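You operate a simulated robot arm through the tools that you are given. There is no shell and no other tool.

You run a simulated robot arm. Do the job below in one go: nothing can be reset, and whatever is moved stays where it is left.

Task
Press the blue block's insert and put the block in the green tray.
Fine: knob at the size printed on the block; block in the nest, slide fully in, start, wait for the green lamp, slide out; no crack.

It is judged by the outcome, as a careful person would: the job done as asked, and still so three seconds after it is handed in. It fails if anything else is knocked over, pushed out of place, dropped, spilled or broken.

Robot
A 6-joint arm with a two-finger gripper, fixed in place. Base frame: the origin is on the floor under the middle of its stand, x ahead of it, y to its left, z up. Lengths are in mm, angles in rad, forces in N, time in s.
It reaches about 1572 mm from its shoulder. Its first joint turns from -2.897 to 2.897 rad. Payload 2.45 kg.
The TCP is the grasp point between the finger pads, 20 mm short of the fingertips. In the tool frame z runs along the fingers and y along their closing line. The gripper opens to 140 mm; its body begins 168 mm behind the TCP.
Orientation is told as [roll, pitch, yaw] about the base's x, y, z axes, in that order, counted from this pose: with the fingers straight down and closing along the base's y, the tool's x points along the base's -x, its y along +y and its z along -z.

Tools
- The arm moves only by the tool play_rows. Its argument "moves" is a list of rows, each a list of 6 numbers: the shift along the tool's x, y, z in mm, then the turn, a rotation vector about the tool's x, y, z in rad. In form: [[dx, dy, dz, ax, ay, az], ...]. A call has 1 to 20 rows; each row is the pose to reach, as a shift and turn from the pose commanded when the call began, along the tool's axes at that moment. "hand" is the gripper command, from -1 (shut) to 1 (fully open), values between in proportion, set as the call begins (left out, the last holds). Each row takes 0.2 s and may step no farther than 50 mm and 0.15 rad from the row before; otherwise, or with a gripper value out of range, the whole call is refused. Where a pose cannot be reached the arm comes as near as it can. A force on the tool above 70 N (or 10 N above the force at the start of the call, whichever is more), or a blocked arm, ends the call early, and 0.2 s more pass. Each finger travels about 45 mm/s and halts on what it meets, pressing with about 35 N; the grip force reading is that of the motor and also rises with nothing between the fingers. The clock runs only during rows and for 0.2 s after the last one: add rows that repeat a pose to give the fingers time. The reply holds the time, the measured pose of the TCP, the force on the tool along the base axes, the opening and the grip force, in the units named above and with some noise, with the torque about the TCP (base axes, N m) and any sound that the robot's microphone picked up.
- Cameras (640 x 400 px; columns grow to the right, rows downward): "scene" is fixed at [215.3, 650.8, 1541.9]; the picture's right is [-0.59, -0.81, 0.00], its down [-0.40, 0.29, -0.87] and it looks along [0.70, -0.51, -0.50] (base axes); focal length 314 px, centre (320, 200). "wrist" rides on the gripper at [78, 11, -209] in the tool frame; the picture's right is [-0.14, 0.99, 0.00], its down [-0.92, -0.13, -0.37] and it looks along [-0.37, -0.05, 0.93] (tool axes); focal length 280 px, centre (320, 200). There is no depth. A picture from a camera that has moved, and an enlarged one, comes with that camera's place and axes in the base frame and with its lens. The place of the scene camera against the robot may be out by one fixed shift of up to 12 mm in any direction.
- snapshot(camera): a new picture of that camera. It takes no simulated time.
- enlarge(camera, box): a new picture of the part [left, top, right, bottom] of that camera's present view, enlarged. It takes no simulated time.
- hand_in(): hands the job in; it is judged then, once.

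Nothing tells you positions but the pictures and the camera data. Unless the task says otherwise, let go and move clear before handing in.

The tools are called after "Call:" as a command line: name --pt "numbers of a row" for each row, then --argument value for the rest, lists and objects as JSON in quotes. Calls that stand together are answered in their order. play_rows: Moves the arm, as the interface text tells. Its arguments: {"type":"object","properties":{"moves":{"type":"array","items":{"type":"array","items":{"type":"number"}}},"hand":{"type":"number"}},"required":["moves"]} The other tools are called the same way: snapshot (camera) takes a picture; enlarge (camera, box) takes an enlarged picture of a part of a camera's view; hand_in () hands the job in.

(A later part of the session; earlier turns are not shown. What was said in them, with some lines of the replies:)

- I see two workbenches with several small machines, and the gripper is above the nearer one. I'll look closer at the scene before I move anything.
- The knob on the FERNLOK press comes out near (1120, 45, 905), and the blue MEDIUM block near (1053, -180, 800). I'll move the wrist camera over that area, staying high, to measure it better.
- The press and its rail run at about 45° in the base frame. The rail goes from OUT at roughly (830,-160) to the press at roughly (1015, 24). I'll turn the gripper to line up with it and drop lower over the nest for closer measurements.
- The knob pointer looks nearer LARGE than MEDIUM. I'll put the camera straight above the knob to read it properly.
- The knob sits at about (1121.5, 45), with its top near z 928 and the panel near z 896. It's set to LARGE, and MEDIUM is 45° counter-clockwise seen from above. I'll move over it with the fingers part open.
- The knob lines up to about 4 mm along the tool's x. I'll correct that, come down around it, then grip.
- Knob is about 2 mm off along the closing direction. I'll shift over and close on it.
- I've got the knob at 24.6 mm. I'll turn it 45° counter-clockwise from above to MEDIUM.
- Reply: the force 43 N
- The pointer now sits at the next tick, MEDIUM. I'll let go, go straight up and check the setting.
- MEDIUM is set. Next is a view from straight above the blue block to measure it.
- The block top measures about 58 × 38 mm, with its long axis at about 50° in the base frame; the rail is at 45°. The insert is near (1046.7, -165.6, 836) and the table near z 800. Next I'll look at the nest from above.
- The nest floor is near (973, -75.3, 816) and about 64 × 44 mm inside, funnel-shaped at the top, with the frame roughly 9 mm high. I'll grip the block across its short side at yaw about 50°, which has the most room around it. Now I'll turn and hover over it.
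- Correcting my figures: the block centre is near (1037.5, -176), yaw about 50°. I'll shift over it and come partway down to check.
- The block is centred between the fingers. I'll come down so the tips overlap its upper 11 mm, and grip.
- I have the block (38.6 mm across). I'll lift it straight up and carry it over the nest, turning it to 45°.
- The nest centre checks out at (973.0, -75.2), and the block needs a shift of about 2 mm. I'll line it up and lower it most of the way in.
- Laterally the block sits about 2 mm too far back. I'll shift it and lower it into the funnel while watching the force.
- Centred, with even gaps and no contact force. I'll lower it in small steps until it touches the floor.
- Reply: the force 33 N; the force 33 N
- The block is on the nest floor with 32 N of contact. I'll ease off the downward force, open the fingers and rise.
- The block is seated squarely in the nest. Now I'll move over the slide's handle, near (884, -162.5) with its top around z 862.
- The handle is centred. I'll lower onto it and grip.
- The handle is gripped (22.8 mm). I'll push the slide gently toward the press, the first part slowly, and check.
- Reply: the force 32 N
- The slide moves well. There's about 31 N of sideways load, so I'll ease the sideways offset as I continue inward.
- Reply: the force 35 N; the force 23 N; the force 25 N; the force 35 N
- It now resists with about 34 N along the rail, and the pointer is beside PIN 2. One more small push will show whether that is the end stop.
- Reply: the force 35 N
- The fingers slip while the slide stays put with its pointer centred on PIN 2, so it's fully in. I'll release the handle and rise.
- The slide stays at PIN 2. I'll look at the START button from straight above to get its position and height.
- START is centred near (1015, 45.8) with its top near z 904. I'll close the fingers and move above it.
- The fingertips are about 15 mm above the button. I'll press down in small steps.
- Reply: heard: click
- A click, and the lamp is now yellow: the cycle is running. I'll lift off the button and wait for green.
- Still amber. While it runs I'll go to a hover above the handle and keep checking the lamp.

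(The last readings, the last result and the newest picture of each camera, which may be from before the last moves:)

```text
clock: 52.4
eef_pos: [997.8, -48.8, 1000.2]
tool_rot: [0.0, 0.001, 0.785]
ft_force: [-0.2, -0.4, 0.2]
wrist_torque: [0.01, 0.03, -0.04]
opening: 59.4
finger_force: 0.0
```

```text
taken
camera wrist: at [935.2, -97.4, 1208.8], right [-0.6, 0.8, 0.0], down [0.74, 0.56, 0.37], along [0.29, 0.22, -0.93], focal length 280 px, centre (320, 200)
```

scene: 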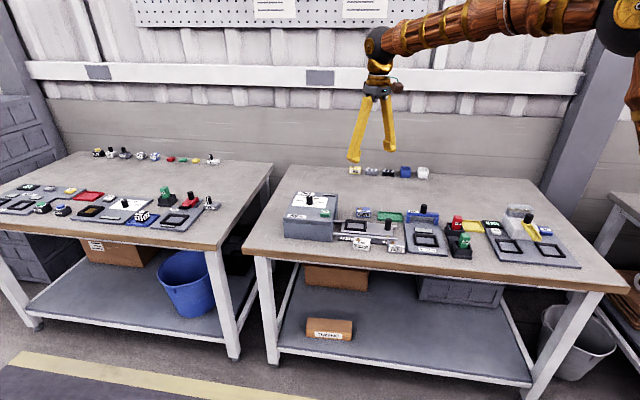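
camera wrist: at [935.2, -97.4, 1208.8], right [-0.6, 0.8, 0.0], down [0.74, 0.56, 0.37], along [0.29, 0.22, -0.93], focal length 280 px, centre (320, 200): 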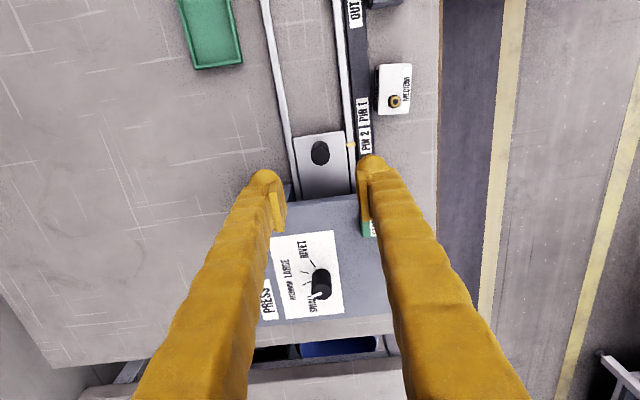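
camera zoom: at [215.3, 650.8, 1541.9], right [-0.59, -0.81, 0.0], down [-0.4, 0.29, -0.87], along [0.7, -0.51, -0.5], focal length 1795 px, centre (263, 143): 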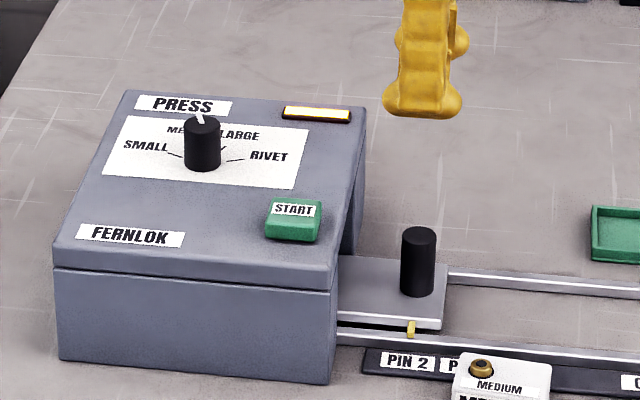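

Lamp still amber. I'll stay still and wait about two seconds.

Call:
play_rows --pt "0 0 0 0 0 0" --pt "0 0 0 0 0 0" --pt "0 0 0 0 0 0" --pt "0 0 0 0 0 0" --pt "0 0 0 0 0 0" --pt "0 0 0 0 0 0" --pt "0 0 0 0 0 0" --pt "0 0 0 0 0 0" --pt "0 0 0 0 0 0" --pt "0 0 0 0 0 0"

Call:
enlarge --camera "scene" --box '[280, 175, 380, 245]'

```text
clock: 54.6
eef_pos: [998.6, -49.0, 999.7]
tool_rot: [-0.001, 0.001, 0.784]
ft_force: [0.4, -0.1, -0.7]
wrist_torque: [-0.01, 0.01, 0.01]
opening: 59.7
finger_force: 0.0
```

```text
5.71 times, centred on (330, 210) of scene
camera zoom: at [215.3, 650.8, 1541.9], right [-0.59, -0.81, 0.0], down [-0.4, 0.29, -0.87], along [0.7, -0.51, -0.5], focal length 1795 px, centre (263, 143)
```

zoom: 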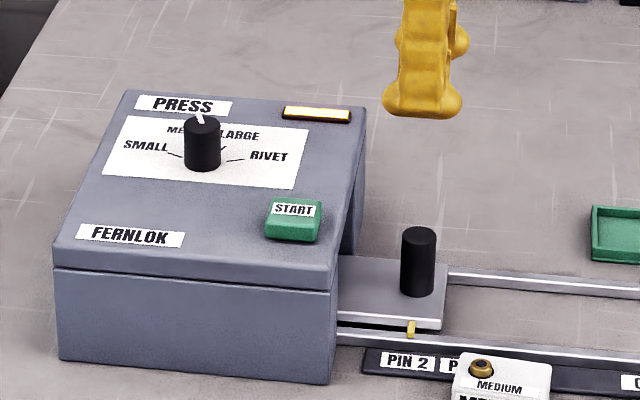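

The lamp is still amber, so I'll keep waiting.

Call:
play_rows --pt "0 0 0 0 0 0" --pt "0 0 0 0 0 0" --pt "0 0 0 0 0 0" --pt "0 0 0 0 0 0" --pt "0 0 0 0 0 0" --pt "0 0 0 0 0 0" --pt "0 0 0 0 0 0" --pt "0 0 0 0 0 0" --pt "0 0 0 0 0 0" --pt "0 0 0 0 0 0" --pt "0 0 0 0 0 0" --pt "0 0 0 0 0 0" --pt "0 0 0 0 0 0" --pt "0 0 0 0 0 0" --pt "0 0 0 0 0 0"

Call:
enlarge --camera "scene" --box '[280, 175, 380, 245]'

```text
clock: 57.8
eef_pos: [997.7, -49.0, 998.4]
tool_rot: [0.0, 0.0, 0.786]
ft_force: [-0.4, 0.3, -0.2]
wrist_torque: [0.01, -0.01, 0.01]
opening: 59.3
finger_force: 0.1
```

```text
5.71 times, centred on (330, 210) of scene
camera zoom: at [215.3, 650.8, 1541.9], right [-0.59, -0.81, 0.0], down [-0.4, 0.29, -0.87], along [0.7, -0.51, -0.5], focal length 1795 px, centre (263, 143)
```

zoom: 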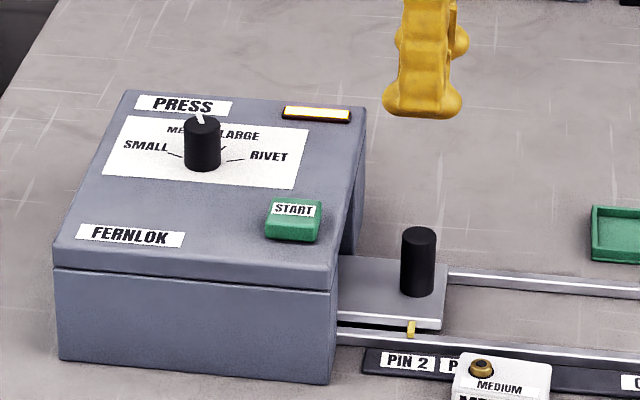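

Still amber after about 8 s. I'll keep waiting before assuming anything else.

Call:
play_rows --pt "0 0 0 0 0 0" --pt "0 0 0 0 0 0" --pt "0 0 0 0 0 0" --pt "0 0 0 0 0 0" --pt "0 0 0 0 0 0" --pt "0 0 0 0 0 0" --pt "0 0 0 0 0 0" --pt "0 0 0 0 0 0" --pt "0 0 0 0 0 0" --pt "0 0 0 0 0 0" --pt "0 0 0 0 0 0" --pt "0 0 0 0 0 0" --pt "0 0 0 0 0 0" --pt "0 0 0 0 0 0" --pt "0 0 0 0 0 0" --pt "0 0 0 0 0 0" --pt "0 0 0 0 0 0" --pt "0 0 0 0 0 0" --pt "0 0 0 0 0 0" --pt "0 0 0 0 0 0"

Call:
enlarge --camera "scene" --box '[280, 175, 380, 245]'

Call:
enlarge --camera "scene" --box '[320, 190, 340, 205]'

```text
clock: 62.0
eef_pos: [997.9, -50.6, 999.6]
tool_rot: [0.001, 0.0, 0.786]
ft_force: [-0.7, -0.9, 0.4]
wrist_torque: [0.02, -0.01, 0.02]
opening: 59.3
finger_force: 0.1
```

```text
5.71 times, centred on (330, 210) of scene
camera zoom: at [215.3, 650.8, 1541.9], right [-0.59, -0.81, 0.0], down [-0.4, 0.29, -0.87], along [0.7, -0.51, -0.5], focal length 1795 px, centre (263, 143)
```

zoom: 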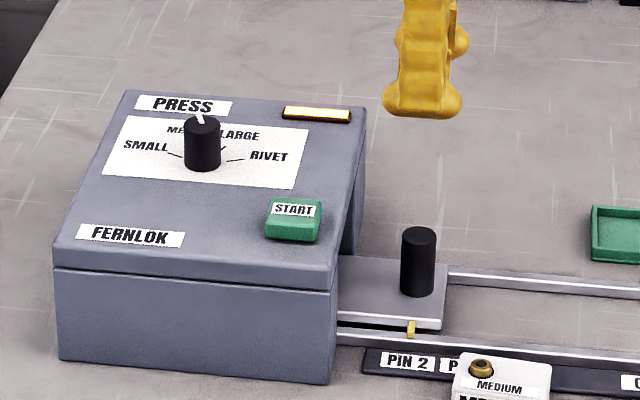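

```text
16.00 times, centred on (330, 198) of scene
camera zoom: at [215.3, 650.8, 1541.9], right [-0.59, -0.81, 0.0], down [-0.4, 0.29, -0.87], along [0.7, -0.51, -0.5], focal length 5025 px, centre (160, 240)
```

zoom: 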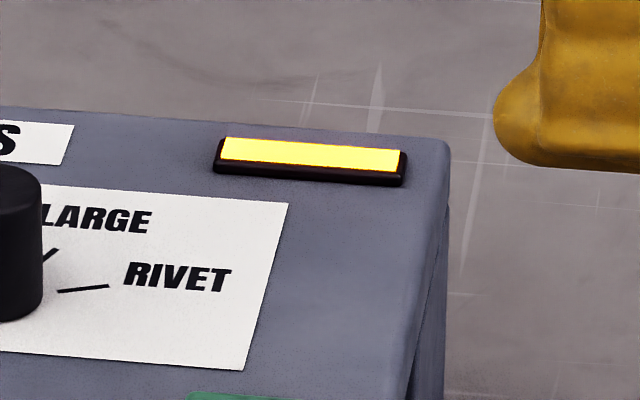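

Lamp is solid yellow. I'll wait longer.

Call:
play_rows --pt "0 0 0 0 0 0" --pt "0 0 0 0 0 0" --pt "0 0 0 0 0 0" --pt "0 0 0 0 0 0" --pt "0 0 0 0 0 0" --pt "0 0 0 0 0 0" --pt "0 0 0 0 0 0" --pt "0 0 0 0 0 0" --pt "0 0 0 0 0 0" --pt "0 0 0 0 0 0" --pt "0 0 0 0 0 0" --pt "0 0 0 0 0 0" --pt "0 0 0 0 0 0" --pt "0 0 0 0 0 0" --pt "0 0 0 0 0 0" --pt "0 0 0 0 0 0" --pt "0 0 0 0 0 0" --pt "0 0 0 0 0 0" --pt "0 0 0 0 0 0" --pt "0 0 0 0 0 0"

Call:
enlarge --camera "scene" --box '[320, 190, 340, 205]'

```text
clock: 66.2
eef_pos: [997.9, -48.9, 999.0]
tool_rot: [0.0, 0.0, 0.784]
ft_force: [-0.5, 0.2, -0.3]
wrist_torque: [0.0, 0.0, 0.02]
opening: 59.8
finger_force: 0.1
```

```text
16.00 times, centred on (330, 198) of scene
camera zoom: at [215.3, 650.8, 1541.9], right [-0.59, -0.81, 0.0], down [-0.4, 0.29, -0.87], along [0.7, -0.51, -0.5], focal length 5025 px, centre (160, 240)
```

zoom: 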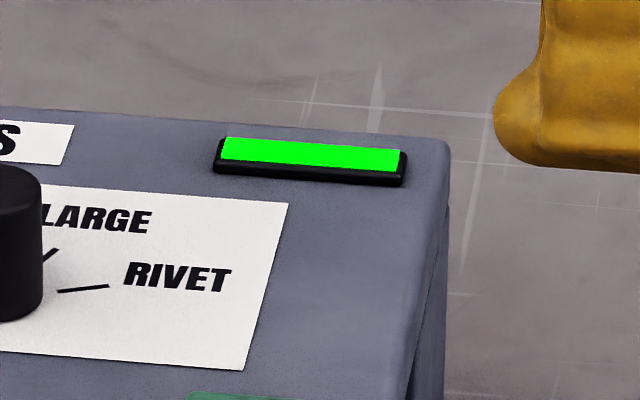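

The lamp is green. Next I'll check the handle's position and pull the slide out.

Call:
enlarge --camera "wrist" --box '[270, 120, 370, 200]'

```text
5.00 times, centred on (320, 160) of wrist
camera zoom: at [935.2, -97.4, 1208.8], right [-0.6, 0.8, 0.0], down [0.74, 0.56, 0.37], along [0.29, 0.22, -0.93], focal length 1402 px, centre (320, 400)
```

zoom: 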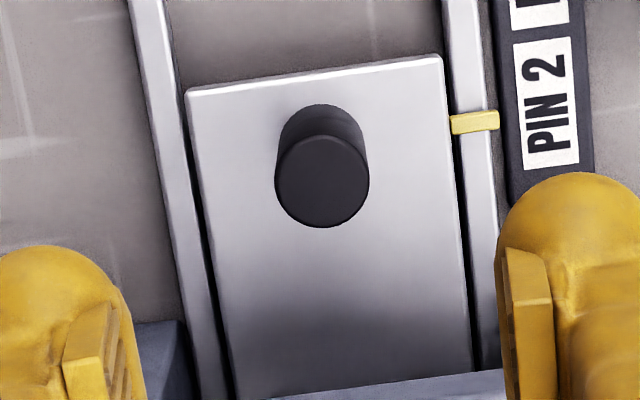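

Call:
play_rows --pt "0 0 40 0 0 0" --pt "0 0 80 0 0 0" --pt "0 0 115 0 0 0" --pt "0 0 140 0 0 0" --pt "0 0 152 0 0 0" --pt "0 0 152 0 0 0" --hand -0.15

Call:
enlarge --camera "wrist" --box '[250, 100, 430, 220]'

Call:
play_rows --pt "0 0 0 0 0 0" --pt "0 0 0 0 0 0" --pt "0 0 0 0 0 0" --pt "0 0 0 0 0 0" --hand -1

```text
clock: 67.6
eef_pos: [1001.1, -50.0, 846.1]
tool_rot: [0.0, 0.001, 0.784]
ft_force: [0.1, 0.6, 0.0]
wrist_torque: [0.01, -0.01, 0.04]
opening: 59.5
finger_force: 0.2
```

```text
3.33 times, centred on (340, 160) of wrist
camera zoom: at [938.1, -96.5, 1055.0], right [-0.6, 0.8, 0.0], down [0.74, 0.56, 0.37], along [0.29, 0.22, -0.93], focal length 935 px, centre (253, 333)
```

zoom: 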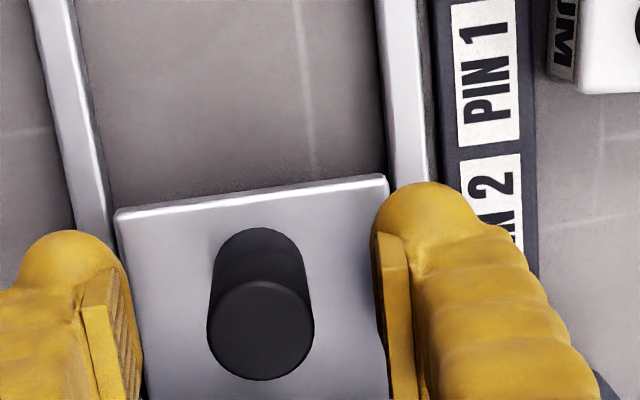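

```text
clock: 68.6
eef_pos: [999.7, -46.9, 845.2]
tool_rot: [0.001, 0.0, 0.785]
ft_force: [-31.9, 25.5, 5.5]
wrist_torque: [0.25, 0.34, -0.12]
opening: 22.9
finger_force: 39.6
```

Gripped, with about 40 N sideways. I'll correct that by 1 mm while pulling the slide out.

Call:
play_rows --pt "0 1 0 0 0 0" --pt "6 1 0 0 0 0" --pt "12 1 0 0 0 0" --pt "20 1 0 0 0 0" --pt "28 1 0 0 0 0" --pt "36 1 0 0 0 0" --pt "44 1 0 0 0 0" --pt "52 1 0 0 0 0" --pt "60 1 0 0 0 0" --pt "60 1 0 0 0 0"

Call:
enlarge --camera "scene" --box '[280, 175, 400, 255]'

```text
clock: 70.6
eef_pos: [956.8, -90.3, 846.5]
tool_rot: [0.004, 0.002, 0.786]
ft_force: [-8.3, 6.9, 2.9]
wrist_torque: [0.08, 0.06, -0.06]
opening: 22.6
finger_force: 44.4
stopped in row 10: the force on the tool passed its limit at 71 N (the readings are from after the stop); the commanded pose is now the measured one
```

```text
5.00 times, centred on (340, 215) of scene
camera zoom: at [215.3, 650.8, 1541.9], right [-0.59, -0.81, 0.0], down [-0.4, 0.29, -0.87], along [0.7, -0.51, -0.5], focal length 1570 px, centre (220, 125)
```

zoom: 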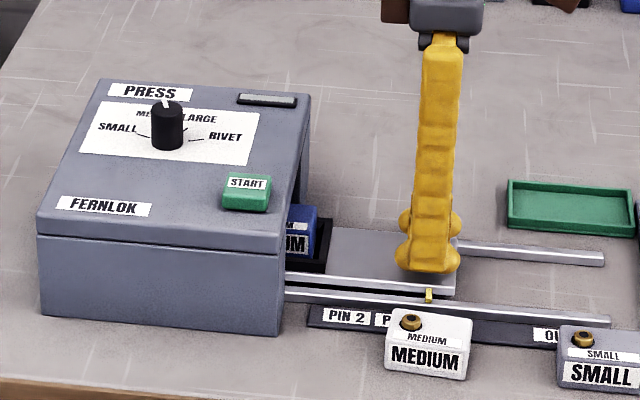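

The call stopped on sideways load as the position drifted, and the load is low again now. I'll continue in shorter stretches, re-centring each time.

Call:
play_rows --pt "0 0.2 0 0 0 0" --pt "7 0.2 0 0 0 0" --pt "14 0.2 0 0 0 0" --pt "21 0.2 0 0 0 0" --pt "28 0.2 0 0 0 0"

```text
clock: 71.8
eef_pos: [936.4, -110.8, 846.2]
tool_rot: [0.004, 0.003, 0.787]
ft_force: [-1.9, 3.7, -10.3]
wrist_torque: [0.19, -0.18, -0.03]
opening: 22.7
finger_force: 44.9
```

Call:
play_rows --pt "7 0.1 0 0 0 0" --pt "14 0.1 0 0 0 0" --pt "21 0.1 0 0 0 0" --pt "28 0.1 0 0 0 0"

```text
clock: 72.8
eef_pos: [916.5, -129.0, 845.3]
tool_rot: [0.003, 0.002, 0.786]
ft_force: [-6.7, 8.1, -18.2]
wrist_torque: [0.08, 0.02, -0.06]
opening: 22.6
finger_force: 44.4
```

Call:
play_rows --pt "7 0.2 0 0 0 0" --pt "14 0.2 0 0 0 0" --pt "21 0.2 0 0 0 0" --pt "28 0.2 0 0 0 0"

Call:
enlarge --camera "scene" --box '[310, 185, 410, 255]'

```text
clock: 73.8
eef_pos: [897.4, -150.1, 846.5]
tool_rot: [0.005, 0.003, 0.787]
ft_force: [-21.8, 22.2, -18.6]
wrist_torque: [0.2, 0.18, -0.08]
opening: 22.7
finger_force: 44.8
```

```text
5.71 times, centred on (360, 220) of scene
camera zoom: at [215.3, 650.8, 1541.9], right [-0.59, -0.81, 0.0], down [-0.4, 0.29, -0.87], along [0.7, -0.51, -0.5], focal length 1795 px, centre (91, 86)
```

zoom: 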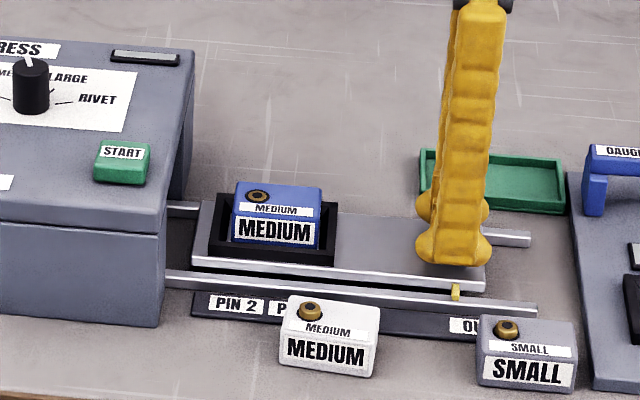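

The insert is flush. About 17 mm of travel remain to OUT.

Call:
play_rows --pt "0 0.6 0 0 0 0" --pt "6 0.6 0 0 0 0" --pt "12 0.6 0 0 0 0" --pt "17 0.6 0 0 0 0" --pt "19 0.6 0 0 0 0"

Call:
enlarge --camera "wrist" --box '[250, 100, 430, 220]'

Call:
enlarge --camera "scene" --box '[310, 185, 410, 255]'

```text
clock: 75.0
eef_pos: [885.5, -160.3, 847.7]
tool_rot: [0.001, -0.002, 0.786]
ft_force: [20.9, 26.4, -8.4]
wrist_torque: [0.3, -0.28, 0.02]
opening: 22.4
finger_force: 45.3
```

```text
3.33 times, centred on (340, 160) of wrist
camera zoom: at [822.4, -209.5, 1056.3], right [-0.6, 0.8, 0.0], down [0.74, 0.56, 0.37], along [0.29, 0.22, -0.93], focal length 935 px, centre (253, 333)
```

zoom: 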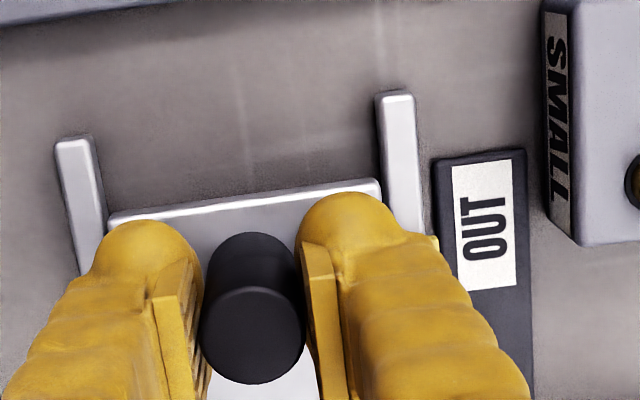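

```text
5.71 times, centred on (360, 220) of scene
camera zoom: at [215.3, 650.8, 1541.9], right [-0.59, -0.81, 0.0], down [-0.4, 0.29, -0.87], along [0.7, -0.51, -0.5], focal length 1795 px, centre (91, 86)
```

zoom: 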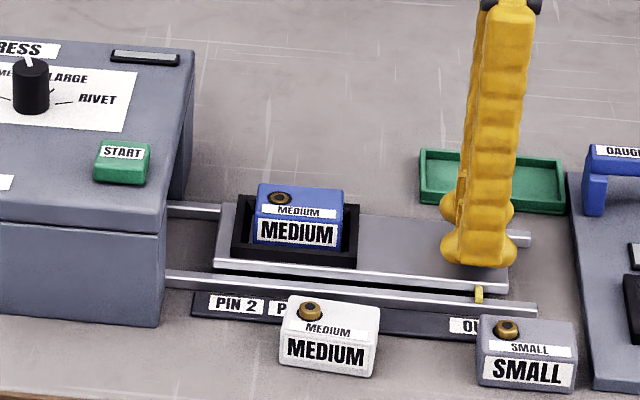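

It's at the OUT stop. I'll open the fingers and rise clear of the handle.

Call:
play_rows --pt "-1 0 0 0 0 0" --pt "-1 0 0 0 0 0" --pt "-1 0 0 0 0 0" --pt "-1 0 0 0 0 0" --hand -0.15

Call:
play_rows --pt "0 0 -20 0 0 0" --pt "0 0 -60 0 0 0" --pt "0 0 -95 0 0 0" --pt "-40 0 -120 0 0 0" --pt "-80 0 -130 0 0 0" --pt "-122 0 -130 0 0 0" --pt "-122 0 -130 0 0 0"

Call:
snapshot --camera "wrist"

Call:
enlarge --camera "wrist" --box '[240, 110, 400, 210]'

Call:
enlarge --camera "scene" --box '[335, 195, 405, 245]'

```text
clock: 76.0
eef_pos: [884.3, -161.1, 845.2]
tool_rot: [0.003, 0.002, 0.784]
ft_force: [-0.4, -0.2, 1.1]
wrist_torque: [0.01, 0.03, 0.0]
opening: 59.6
finger_force: 0.0
```

```text
clock: 77.6
eef_pos: [967.1, -75.9, 976.5]
tool_rot: [0.003, 0.001, 0.787]
ft_force: [-0.3, -0.3, 0.0]
wrist_torque: [0.01, 0.01, 0.03]
opening: 59.6
finger_force: 0.1
```

```text
taken
camera wrist: at [905.1, -123.3, 1185.3], right [-0.6, 0.8, 0.0], down [0.74, 0.56, 0.37], along [0.29, 0.22, -0.93], focal length 280 px, centre (320, 200)
```

wrist: 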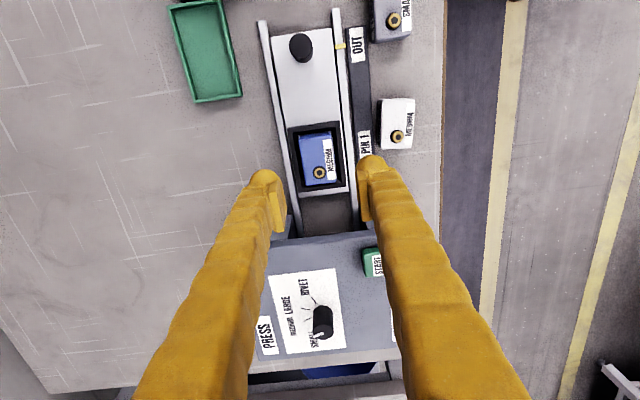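

```text
4.00 times, centred on (320, 160) of wrist
camera zoom: at [905.1, -123.3, 1185.3], right [-0.6, 0.8, 0.0], down [0.74, 0.56, 0.37], along [0.29, 0.22, -0.93], focal length 1122 px, centre (320, 360)
```

zoom: 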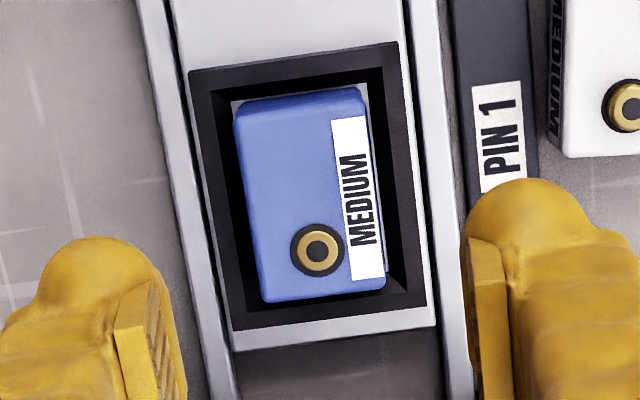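

```text
8.00 times, centred on (370, 220) of scene
camera zoom: at [215.3, 650.8, 1541.9], right [-0.59, -0.81, 0.0], down [-0.4, 0.29, -0.87], along [0.7, -0.51, -0.5], focal length 2512 px, centre (-80, 40)
```

zoom: 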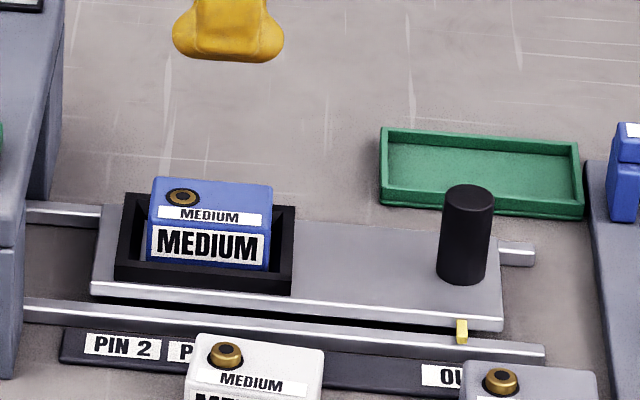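

The insert is pressed flush, with no crack showing. The block is at (973, -75.2), so I'll come down over it to pick it up.

Call:
play_rows --pt "-4.4 -3.4 0 0 0 0" --pt "-4.4 -3.4 30 0 0 0" --pt "-4.4 -3.4 60 0 0 0" --pt "-4.4 -3.4 85 0 0 0" --pt "-4.4 -3.4 85 0 0 0" --hand -0.15

Call:
enlarge --camera "wrist" --box '[240, 110, 400, 210]'

```text
clock: 78.8
eef_pos: [976.8, -71.5, 888.6]
tool_rot: [0.006, 0.001, 0.785]
ft_force: [0.3, -0.4, -0.1]
wrist_torque: [-0.01, 0.01, -0.02]
opening: 59.5
finger_force: 0.0
```

```text
4.00 times, centred on (320, 160) of wrist
camera zoom: at [913.7, -120.0, 1097.4], right [-0.6, 0.8, 0.0], down [0.74, 0.56, 0.37], along [0.29, 0.22, -0.93], focal length 1122 px, centre (320, 360)
```

zoom: 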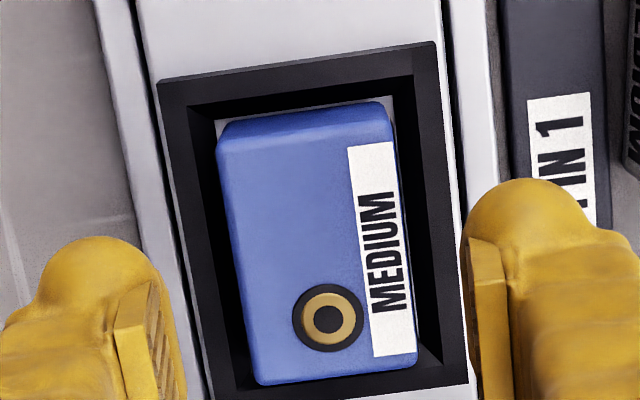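

Call:
play_rows --pt "4.3 0.1 0 0 0 0" --pt "4.3 0.1 15 0 0 0" --pt "4.3 0.1 28 0 0 0" --pt "4.3 0.1 37 0 0 0" --pt "4.3 0.1 37 0 0 0"

Call:
enlarge --camera "wrist" --box '[240, 120, 400, 220]'

Call:
enlarge --camera "scene" --box '[335, 195, 405, 245]'

```text
clock: 80.0
eef_pos: [972.2, -76.7, 855.0]
tool_rot: [0.002, 0.0, 0.785]
ft_force: [-0.1, -0.4, -0.5]
wrist_torque: [-0.01, 0.0, 0.01]
opening: 59.5
finger_force: 0.1
```

```text
4.00 times, centred on (320, 170) of wrist
camera zoom: at [910.6, -125.2, 1064.1], right [-0.6, 0.8, 0.0], down [0.74, 0.56, 0.37], along [0.29, 0.22, -0.93], focal length 1122 px, centre (320, 320)
```

zoom: 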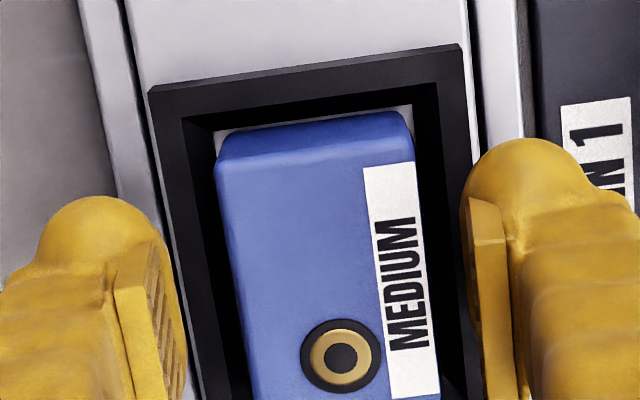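

```text
8.00 times, centred on (370, 220) of scene
camera zoom: at [215.3, 650.8, 1541.9], right [-0.59, -0.81, 0.0], down [-0.4, 0.29, -0.87], along [0.7, -0.51, -0.5], focal length 2512 px, centre (-80, 40)
```

zoom: 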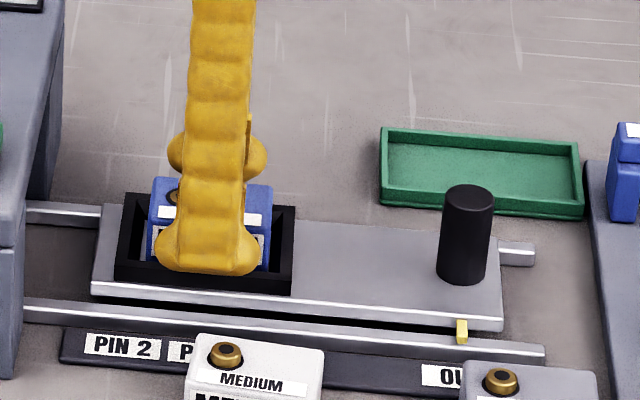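

Call:
play_rows --pt "-1.5 1.3 0 0 0 0" --pt "-1.5 1.3 3.5 0 0 0" --pt "-1.5 1.3 3.5 0 0 0"

Call:
play_rows --pt "0 0 0 0 0 0" --pt "0 0 0 0 0 0" --pt "0 0 0 0 0 0" --pt "0 0 0 0 0 0" --hand -1

Call:
enlarge --camera "wrist" --box '[240, 120, 400, 220]'

```text
clock: 80.8
eef_pos: [972.4, -75.1, 851.7]
tool_rot: [0.004, 0.003, 0.785]
ft_force: [-0.6, -0.5, 0.3]
wrist_torque: [0.01, -0.04, 0.02]
opening: 59.7
finger_force: 0.0
```

```text
clock: 81.8
eef_pos: [972.7, -75.2, 851.2]
tool_rot: [0.004, 0.003, 0.784]
ft_force: [-0.2, 1.2, 0.8]
wrist_torque: [0.02, -0.01, 0.02]
opening: 38.6
finger_force: 35.3
```

```text
4.00 times, centred on (320, 170) of wrist
camera zoom: at [910.3, -124.1, 1060.5], right [-0.6, 0.8, 0.0], down [0.74, 0.56, 0.37], along [0.29, 0.22, -0.93], focal length 1122 px, centre (320, 320)
```

zoom: 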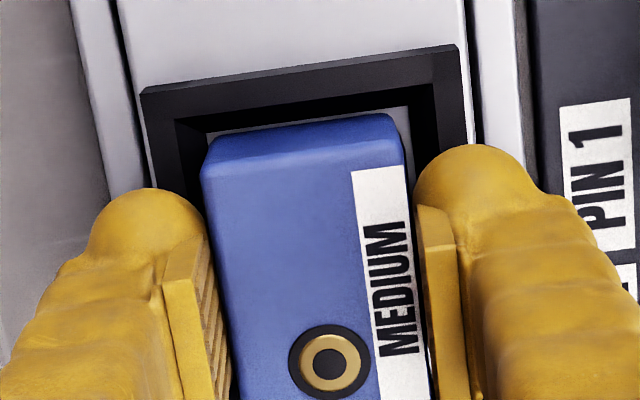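

I have the block again. The tray centre works out near (955.7, -254.8), about 104 × 61 mm outside. I'll lift and carry the block over it.

Call:
play_rows --pt "0 0 -15 0 0 0" --pt "0 0 -40 0 0 0" --pt "0 0 -70 0 0 0" --pt "28 -23 -75 0 0 0" --pt "56 -46 -75 0 0 0" --pt "84 -69 -75 0 0 0" --pt "112 -92 -75 0 0 0" --pt "139 -115 -75 0 0 0" --pt "139 -115 -75 0 0 0" --pt "139 -115 -75 0 0 0" --hand -1

Call:
snapshot --camera "wrist"

Call:
enlarge --camera "wrist" --box '[220, 90, 420, 215]'

Call:
enlarge --camera "scene" --box '[340, 180, 430, 245]'

```text
clock: 84.0
eef_pos: [953.8, -254.0, 927.2]
tool_rot: [0.003, 0.002, 0.785]
ft_force: [-0.5, 0.0, -0.4]
wrist_torque: [0.01, 0.01, 0.0]
opening: 38.6
finger_force: 35.0
```

```text
taken
camera wrist: at [892.1, -303.1, 1136.2], right [-0.6, 0.8, 0.0], down [0.74, 0.56, 0.37], along [0.29, 0.22, -0.93], focal length 280 px, centre (320, 200)
```

wrist: 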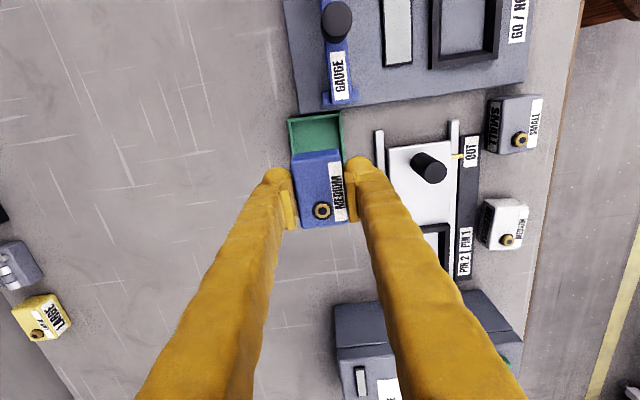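

```text
3.20 times, centred on (320, 152) of wrist
camera zoom: at [892.1, -303.1, 1136.2], right [-0.6, 0.8, 0.0], down [0.74, 0.56, 0.37], along [0.29, 0.22, -0.93], focal length 897 px, centre (320, 352)
```

zoom: 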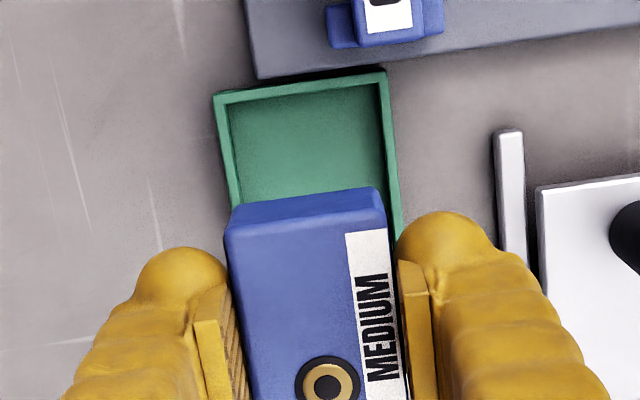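

```text
6.15 times, centred on (385, 212) of scene
camera zoom: at [215.3, 650.8, 1541.9], right [-0.59, -0.81, 0.0], down [-0.4, 0.29, -0.87], along [0.7, -0.51, -0.5], focal length 1933 px, centre (-80, 123)
```

zoom: 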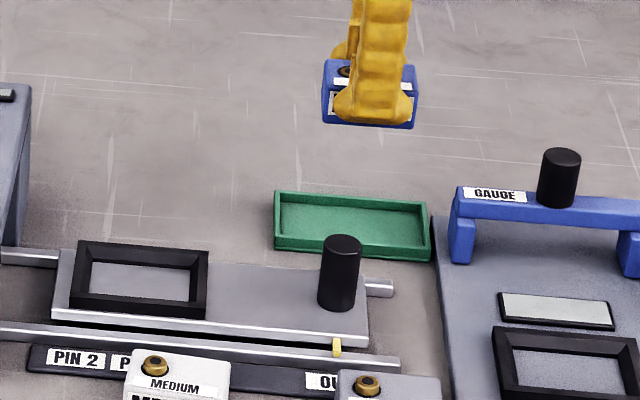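

The tray centre is confirmed near (955.9, -255.1). I'll make a 1 mm trim and lower to just above the rim.

Call:
play_rows --pt "-0.9 -1.1 25 0 0 0" --pt "-0.9 -1.1 50 0 0 0" --pt "-0.9 -1.1 68 0 0 0" --pt "-0.9 -1.1 75 0 0 0" --pt "-0.9 -1.1 75 0 0 0"

Call:
enlarge --camera "wrist" --box '[220, 90, 420, 215]'

Call:
enlarge --camera "scene" --box '[340, 180, 430, 245]'

```text
clock: 85.2
eef_pos: [955.3, -255.1, 850.0]
tool_rot: [0.004, 0.003, 0.785]
ft_force: [0.0, 0.3, -1.8]
wrist_torque: [0.01, 0.03, -0.02]
opening: 38.4
finger_force: 35.4
```

```text
3.20 times, centred on (320, 152) of wrist
camera zoom: at [894.3, -304.1, 1059.2], right [-0.6, 0.8, 0.0], down [0.74, 0.56, 0.37], along [0.29, 0.22, -0.93], focal length 897 px, centre (320, 352)
```

zoom: 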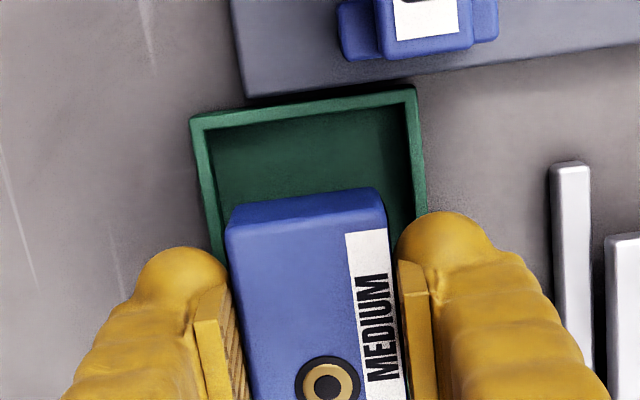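

```text
6.15 times, centred on (385, 212) of scene
camera zoom: at [215.3, 650.8, 1541.9], right [-0.59, -0.81, 0.0], down [-0.4, 0.29, -0.87], along [0.7, -0.51, -0.5], focal length 1933 px, centre (-80, 123)
```

zoom: 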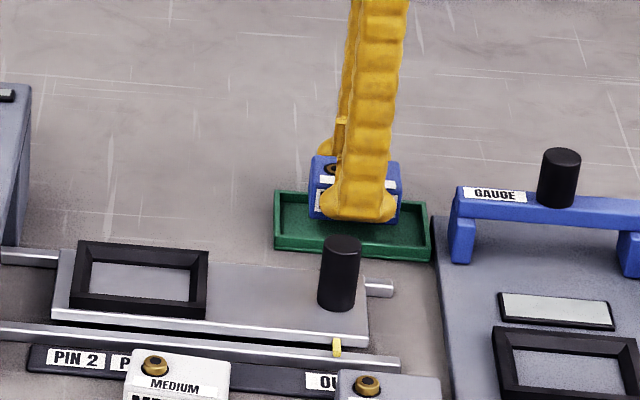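

The block is about 2.5 mm towards the back of the tray. I'll centre it and lower in small steps, watching the force.

Call:
play_rows --pt "1.5 2.5 0 0 0 0" --pt "1.5 2.5 0 0 0 0" --pt "1.5 2.5 5 0 0 0" --pt "1.5 2.5 9 0 0 0" --pt "1.5 2.5 9 0 0 0"

Call:
enlarge --camera "wrist" --box '[220, 90, 420, 215]'

Call:
enlarge --camera "scene" --box '[350, 190, 420, 240]'

```text
clock: 86.4
eef_pos: [953.1, -253.7, 840.8]
tool_rot: [0.001, 0.002, 0.784]
ft_force: [0.3, -0.2, -0.2]
wrist_torque: [-0.02, 0.01, -0.02]
opening: 38.5
finger_force: 34.9
```

```text
3.20 times, centred on (320, 152) of wrist
camera zoom: at [891.3, -302.9, 1050.6], right [-0.6, 0.8, 0.0], down [0.74, 0.56, 0.37], along [0.29, 0.22, -0.93], focal length 897 px, centre (320, 352)
```

zoom: 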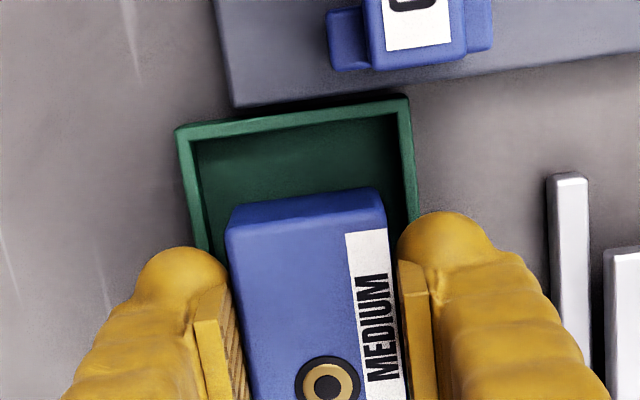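

```text
8.00 times, centred on (385, 215) of scene
camera zoom: at [215.3, 650.8, 1541.9], right [-0.59, -0.81, 0.0], down [-0.4, 0.29, -0.87], along [0.7, -0.51, -0.5], focal length 2512 px, centre (-200, 80)
```

zoom: 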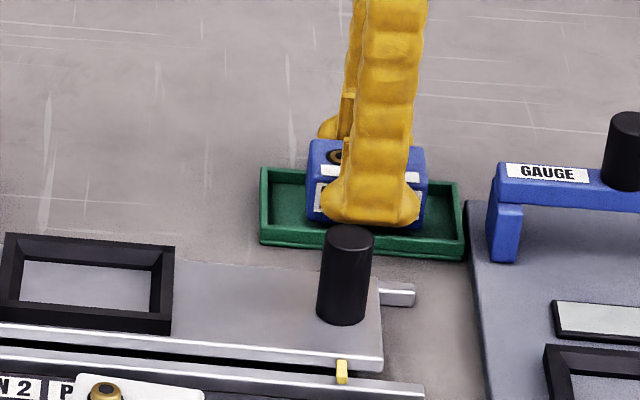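

Centred in the tray. Lowering the last few millimetres.

Call:
play_rows --pt "0 0 1 0 0 0" --pt "0 0 2 0 0 0" --pt "0 0 2 0 0 0"

Call:
play_rows --pt "0 0 1 0 0 0" --pt "0 0 1.5 0 0 0" --pt "0 0 1.5 0 0 0"

```text
clock: 87.2
eef_pos: [955.1, -254.7, 840.8]
tool_rot: [0.004, 0.002, 0.787]
ft_force: [0.3, -0.2, 0.0]
wrist_torque: [0.01, -0.01, 0.02]
opening: 38.5
finger_force: 35.0
```

```text
clock: 88.0
eef_pos: [953.0, -254.8, 838.9]
tool_rot: [0.003, 0.0, 0.784]
ft_force: [0.5, 0.2, -0.4]
wrist_torque: [-0.04, -0.02, 0.0]
opening: 38.3
finger_force: 34.8
```

Call:
play_rows --pt "0 0 1 0 0 0" --pt "0 0 1.5 0 0 0" --pt "0 0 1.5 0 0 0"

Call:
enlarge --camera "scene" --box '[350, 190, 420, 240]'

```text
clock: 88.8
eef_pos: [953.1, -254.6, 836.4]
tool_rot: [0.004, 0.001, 0.785]
ft_force: [0.8, 0.8, 0.0]
wrist_torque: [0.0, 0.0, -0.05]
opening: 38.7
finger_force: 35.4
```

```text
8.00 times, centred on (385, 215) of scene
camera zoom: at [215.3, 650.8, 1541.9], right [-0.59, -0.81, 0.0], down [-0.4, 0.29, -0.87], along [0.7, -0.51, -0.5], focal length 2512 px, centre (-200, 80)
```

zoom: 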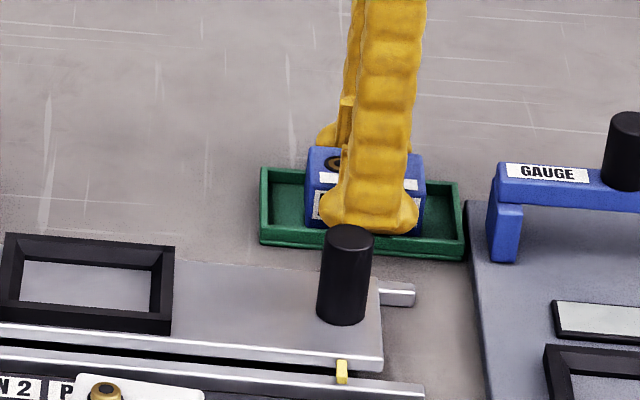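

Call:
play_rows --pt "0 0 1 0 0 0" --pt "0 0 1 0 0 0" --pt "0 0 1 0 0 0"

```text
clock: 89.6
eef_pos: [953.2, -254.6, 835.7]
tool_rot: [0.005, 0.002, 0.784]
ft_force: [-0.1, 0.1, -0.4]
wrist_torque: [0.01, -0.02, -0.02]
opening: 38.9
finger_force: 34.8
```

Call:
play_rows --pt "0 0 1 0 0 0" --pt "0 0 1 0 0 0" --pt "0 0 1 0 0 0"

Call:
enlarge --camera "wrist" --box '[220, 100, 420, 225]'

Call:
enlarge --camera "scene" --box '[365, 195, 410, 230]'

```text
clock: 90.4
eef_pos: [954.6, -254.3, 834.7]
tool_rot: [0.001, 0.001, 0.786]
ft_force: [-1.4, -1.0, 9.9]
wrist_torque: [-0.05, 0.05, -0.01]
opening: 38.5
finger_force: 34.7
```

```text
3.20 times, centred on (320, 162) of wrist
camera zoom: at [892.2, -302.2, 1044.4], right [-0.6, 0.8, 0.0], down [0.74, 0.56, 0.37], along [0.29, 0.22, -0.93], focal length 897 px, centre (320, 320)
```

zoom: 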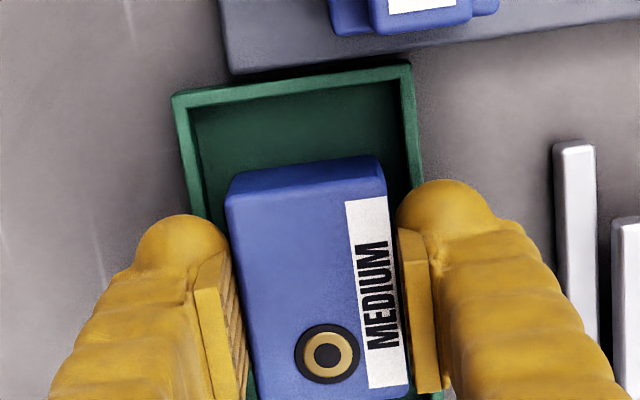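

```text
11.43 times, centred on (388, 212) of scene
camera zoom: at [215.3, 650.8, 1541.9], right [-0.59, -0.81, 0.0], down [-0.4, 0.29, -0.87], along [0.7, -0.51, -0.5], focal length 3589 px, centre (-451, 57)
```

zoom: 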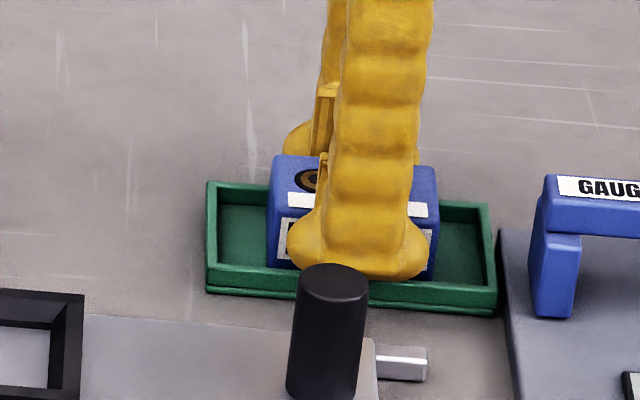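

Light contact, 10 N, so the block is down. I'll ease off 0.5 mm and open a little first, so the fingers don't drag the tray.

Call:
play_rows --pt "0 0 -0.5 0 0 0" --pt "0 0 -0.5 0 0 0"

Call:
play_rows --pt "0 0 0 0 0 0" --pt "0 0 0 0 0 0" --hand -0.35

Call:
enlarge --camera "wrist" --box '[220, 100, 420, 225]'

Call:
enlarge --camera "scene" --box '[365, 195, 410, 230]'

```text
clock: 91.0
eef_pos: [954.6, -253.8, 835.3]
tool_rot: [0.003, 0.003, 0.787]
ft_force: [0.6, 3.4, 11.9]
wrist_torque: [0.05, -0.03, -0.02]
opening: 38.5
finger_force: 35.2
```

```text
clock: 91.6
eef_pos: [954.2, -254.1, 834.2]
tool_rot: [0.003, 0.001, 0.785]
ft_force: [-0.3, 0.1, 0.2]
wrist_torque: [0.0, -0.03, 0.03]
opening: 45.4
finger_force: 0.0
```

```text
3.20 times, centred on (320, 162) of wrist
camera zoom: at [892.2, -302.5, 1043.9], right [-0.6, 0.8, 0.0], down [0.74, 0.56, 0.37], along [0.29, 0.22, -0.93], focal length 897 px, centre (320, 320)
```

zoom: 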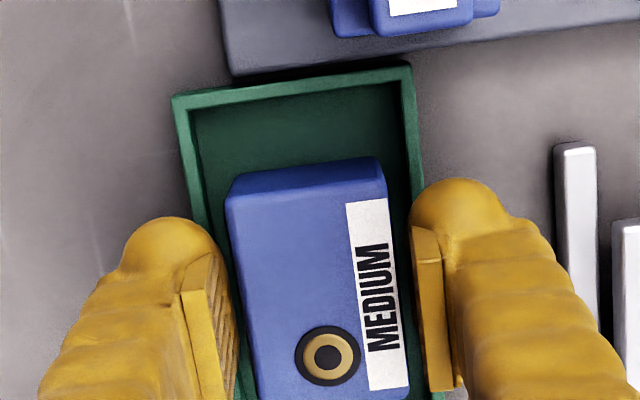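

```text
11.43 times, centred on (388, 212) of scene
camera zoom: at [215.3, 650.8, 1541.9], right [-0.59, -0.81, 0.0], down [-0.4, 0.29, -0.87], along [0.7, -0.51, -0.5], focal length 3589 px, centre (-451, 57)
```

zoom: 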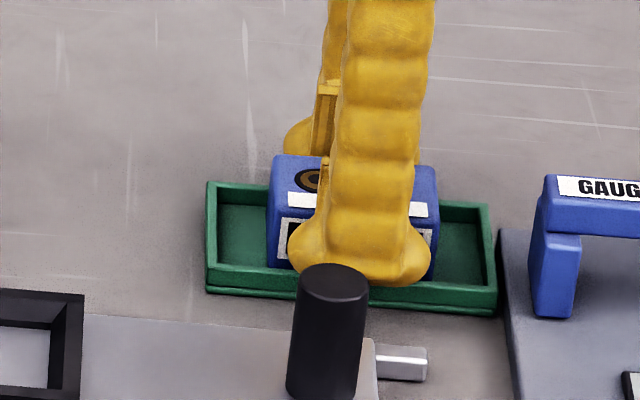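

The force dropped to zero on release and the tray hasn't moved. I'll rise straight up and check the final state.

Call:
play_rows --pt "0 0 -10 0 0 0" --pt "0 0 -30 0 0 0" --pt "0 0 -65 0 0 0" --pt "0 0 -110 0 0 0" --pt "0 0 -155 0 0 0" --pt "0 0 -200 0 0 0" --pt "0 0 -200 0 0 0" --hand -0.35

Call:
snapshot --camera "wrist"

Call:
enlarge --camera "wrist" --box '[270, 90, 370, 190]'

Call:
enlarge --camera "scene" --box '[270, 150, 430, 260]'

Call:
snapshot --camera "scene"

```text
clock: 93.2
eef_pos: [952.5, -255.6, 1035.6]
tool_rot: [0.005, 0.003, 0.785]
ft_force: [0.0, 1.0, 0.4]
wrist_torque: [-0.02, 0.02, -0.03]
opening: 45.6
finger_force: 0.2
```

```text
taken
camera wrist: at [891.0, -303.9, 1243.9], right [-0.6, 0.8, 0.0], down [0.74, 0.56, 0.37], along [0.29, 0.22, -0.93], focal length 280 px, centre (320, 200)
```

wrist: 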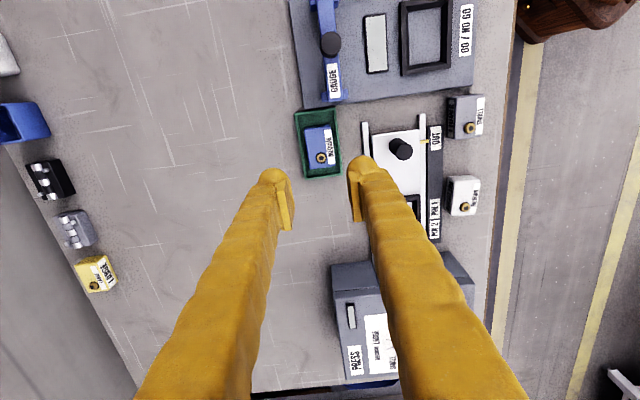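

```text
4.00 times, centred on (320, 140) of wrist
camera zoom: at [891.0, -303.9, 1243.9], right [-0.6, 0.8, 0.0], down [0.74, 0.56, 0.37], along [0.29, 0.22, -0.93], focal length 1122 px, centre (320, 440)
```

zoom: 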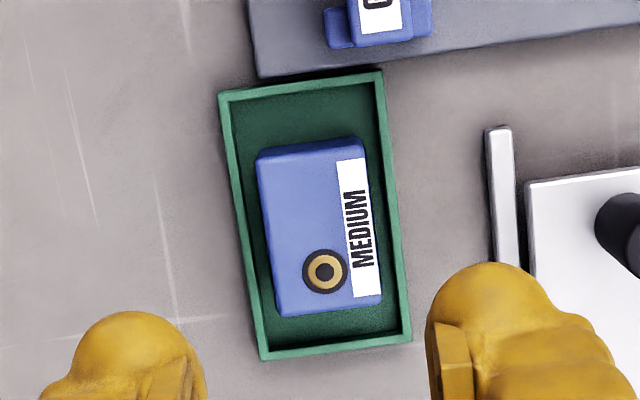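

```text
3.64 times, centred on (350, 205) of scene
camera zoom: at [215.3, 650.8, 1541.9], right [-0.59, -0.81, 0.0], down [-0.4, 0.29, -0.87], along [0.7, -0.51, -0.5], focal length 1142 px, centre (211, 182)
```

zoom: 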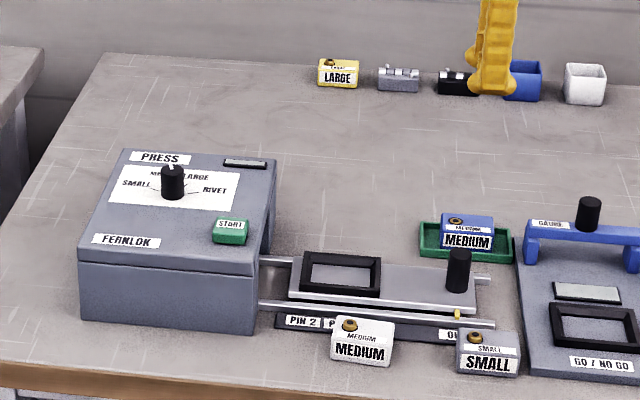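

```text
taken
```

scene: 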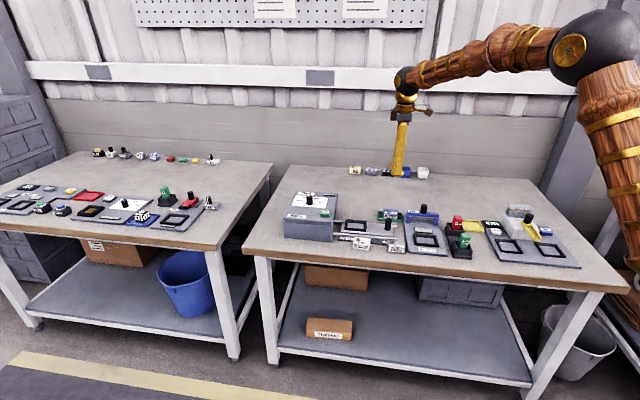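

The blue block is in the green tray with its insert flush, and the slide is out. Before handing in, I'll check the block closely for cracks.

Call:
enlarge --camera "scene" --box '[370, 200, 405, 225]'

Call:
enlarge --camera "wrist" --box '[295, 115, 345, 175]'

```text
16.00 times, centred on (388, 212) of scene
camera zoom: at [215.3, 650.8, 1541.9], right [-0.59, -0.81, 0.0], down [-0.4, 0.29, -0.87], along [0.7, -0.51, -0.5], focal length 5025 px, centre (-760, 0)
```

zoom: 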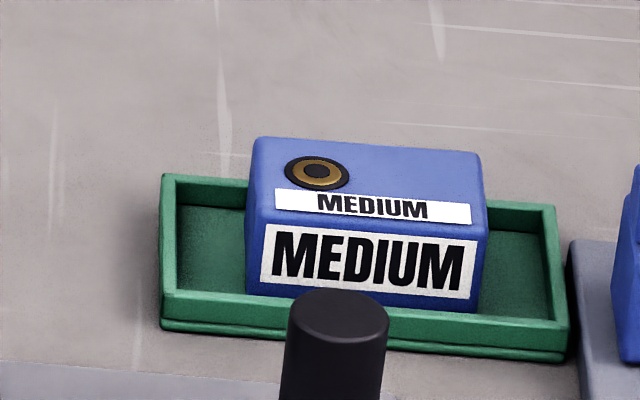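

```text
6.67 times, centred on (320, 145) of wrist
camera zoom: at [891.0, -303.9, 1243.9], right [-0.6, 0.8, 0.0], down [0.74, 0.56, 0.37], along [0.29, 0.22, -0.93], focal length 1869 px, centre (320, 567)
```

zoom: 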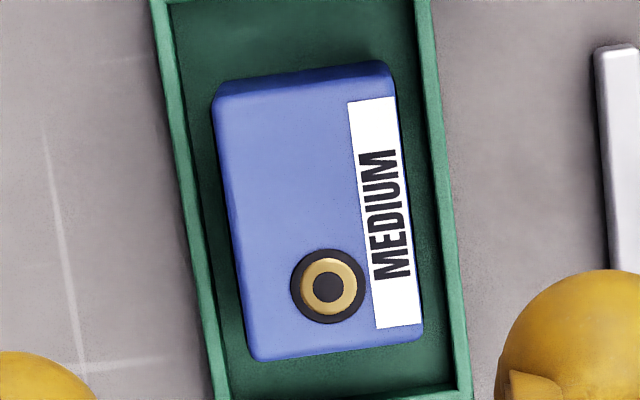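

The block lies flat in the green tray with its insert flush and no visible crack. The slide is at OUT, nothing else looks moved, and the gripper is clear, so I'm handing in.

Call:
hand_in

```text
The job is handed in.
```

The blue block's insert is pressed and the block is lying flat in the green tray. I've handed the job in; no verdict came back.

- **Knob:** it was on LARGE, so I turned it to MEDIUM, the size printed on the block.
- **Press cycle:** with the block in the nest and the slide fully in at PIN 2, I pressed START once. I waited for the green lamp, about 16 s, before pulling the slide back out to OUT.
- **Result:** the insert looks flush, with no crack visible in the close-up pictures.
- **Surroundings:** nothing else looks moved. The gripper let go of the block and is well above it.

While I was pulling the slide out, sideways load on the handle briefly hit the 70 N limit and stopped the arm. I finished in shorter moves, and nothing looked disturbed afterwards.
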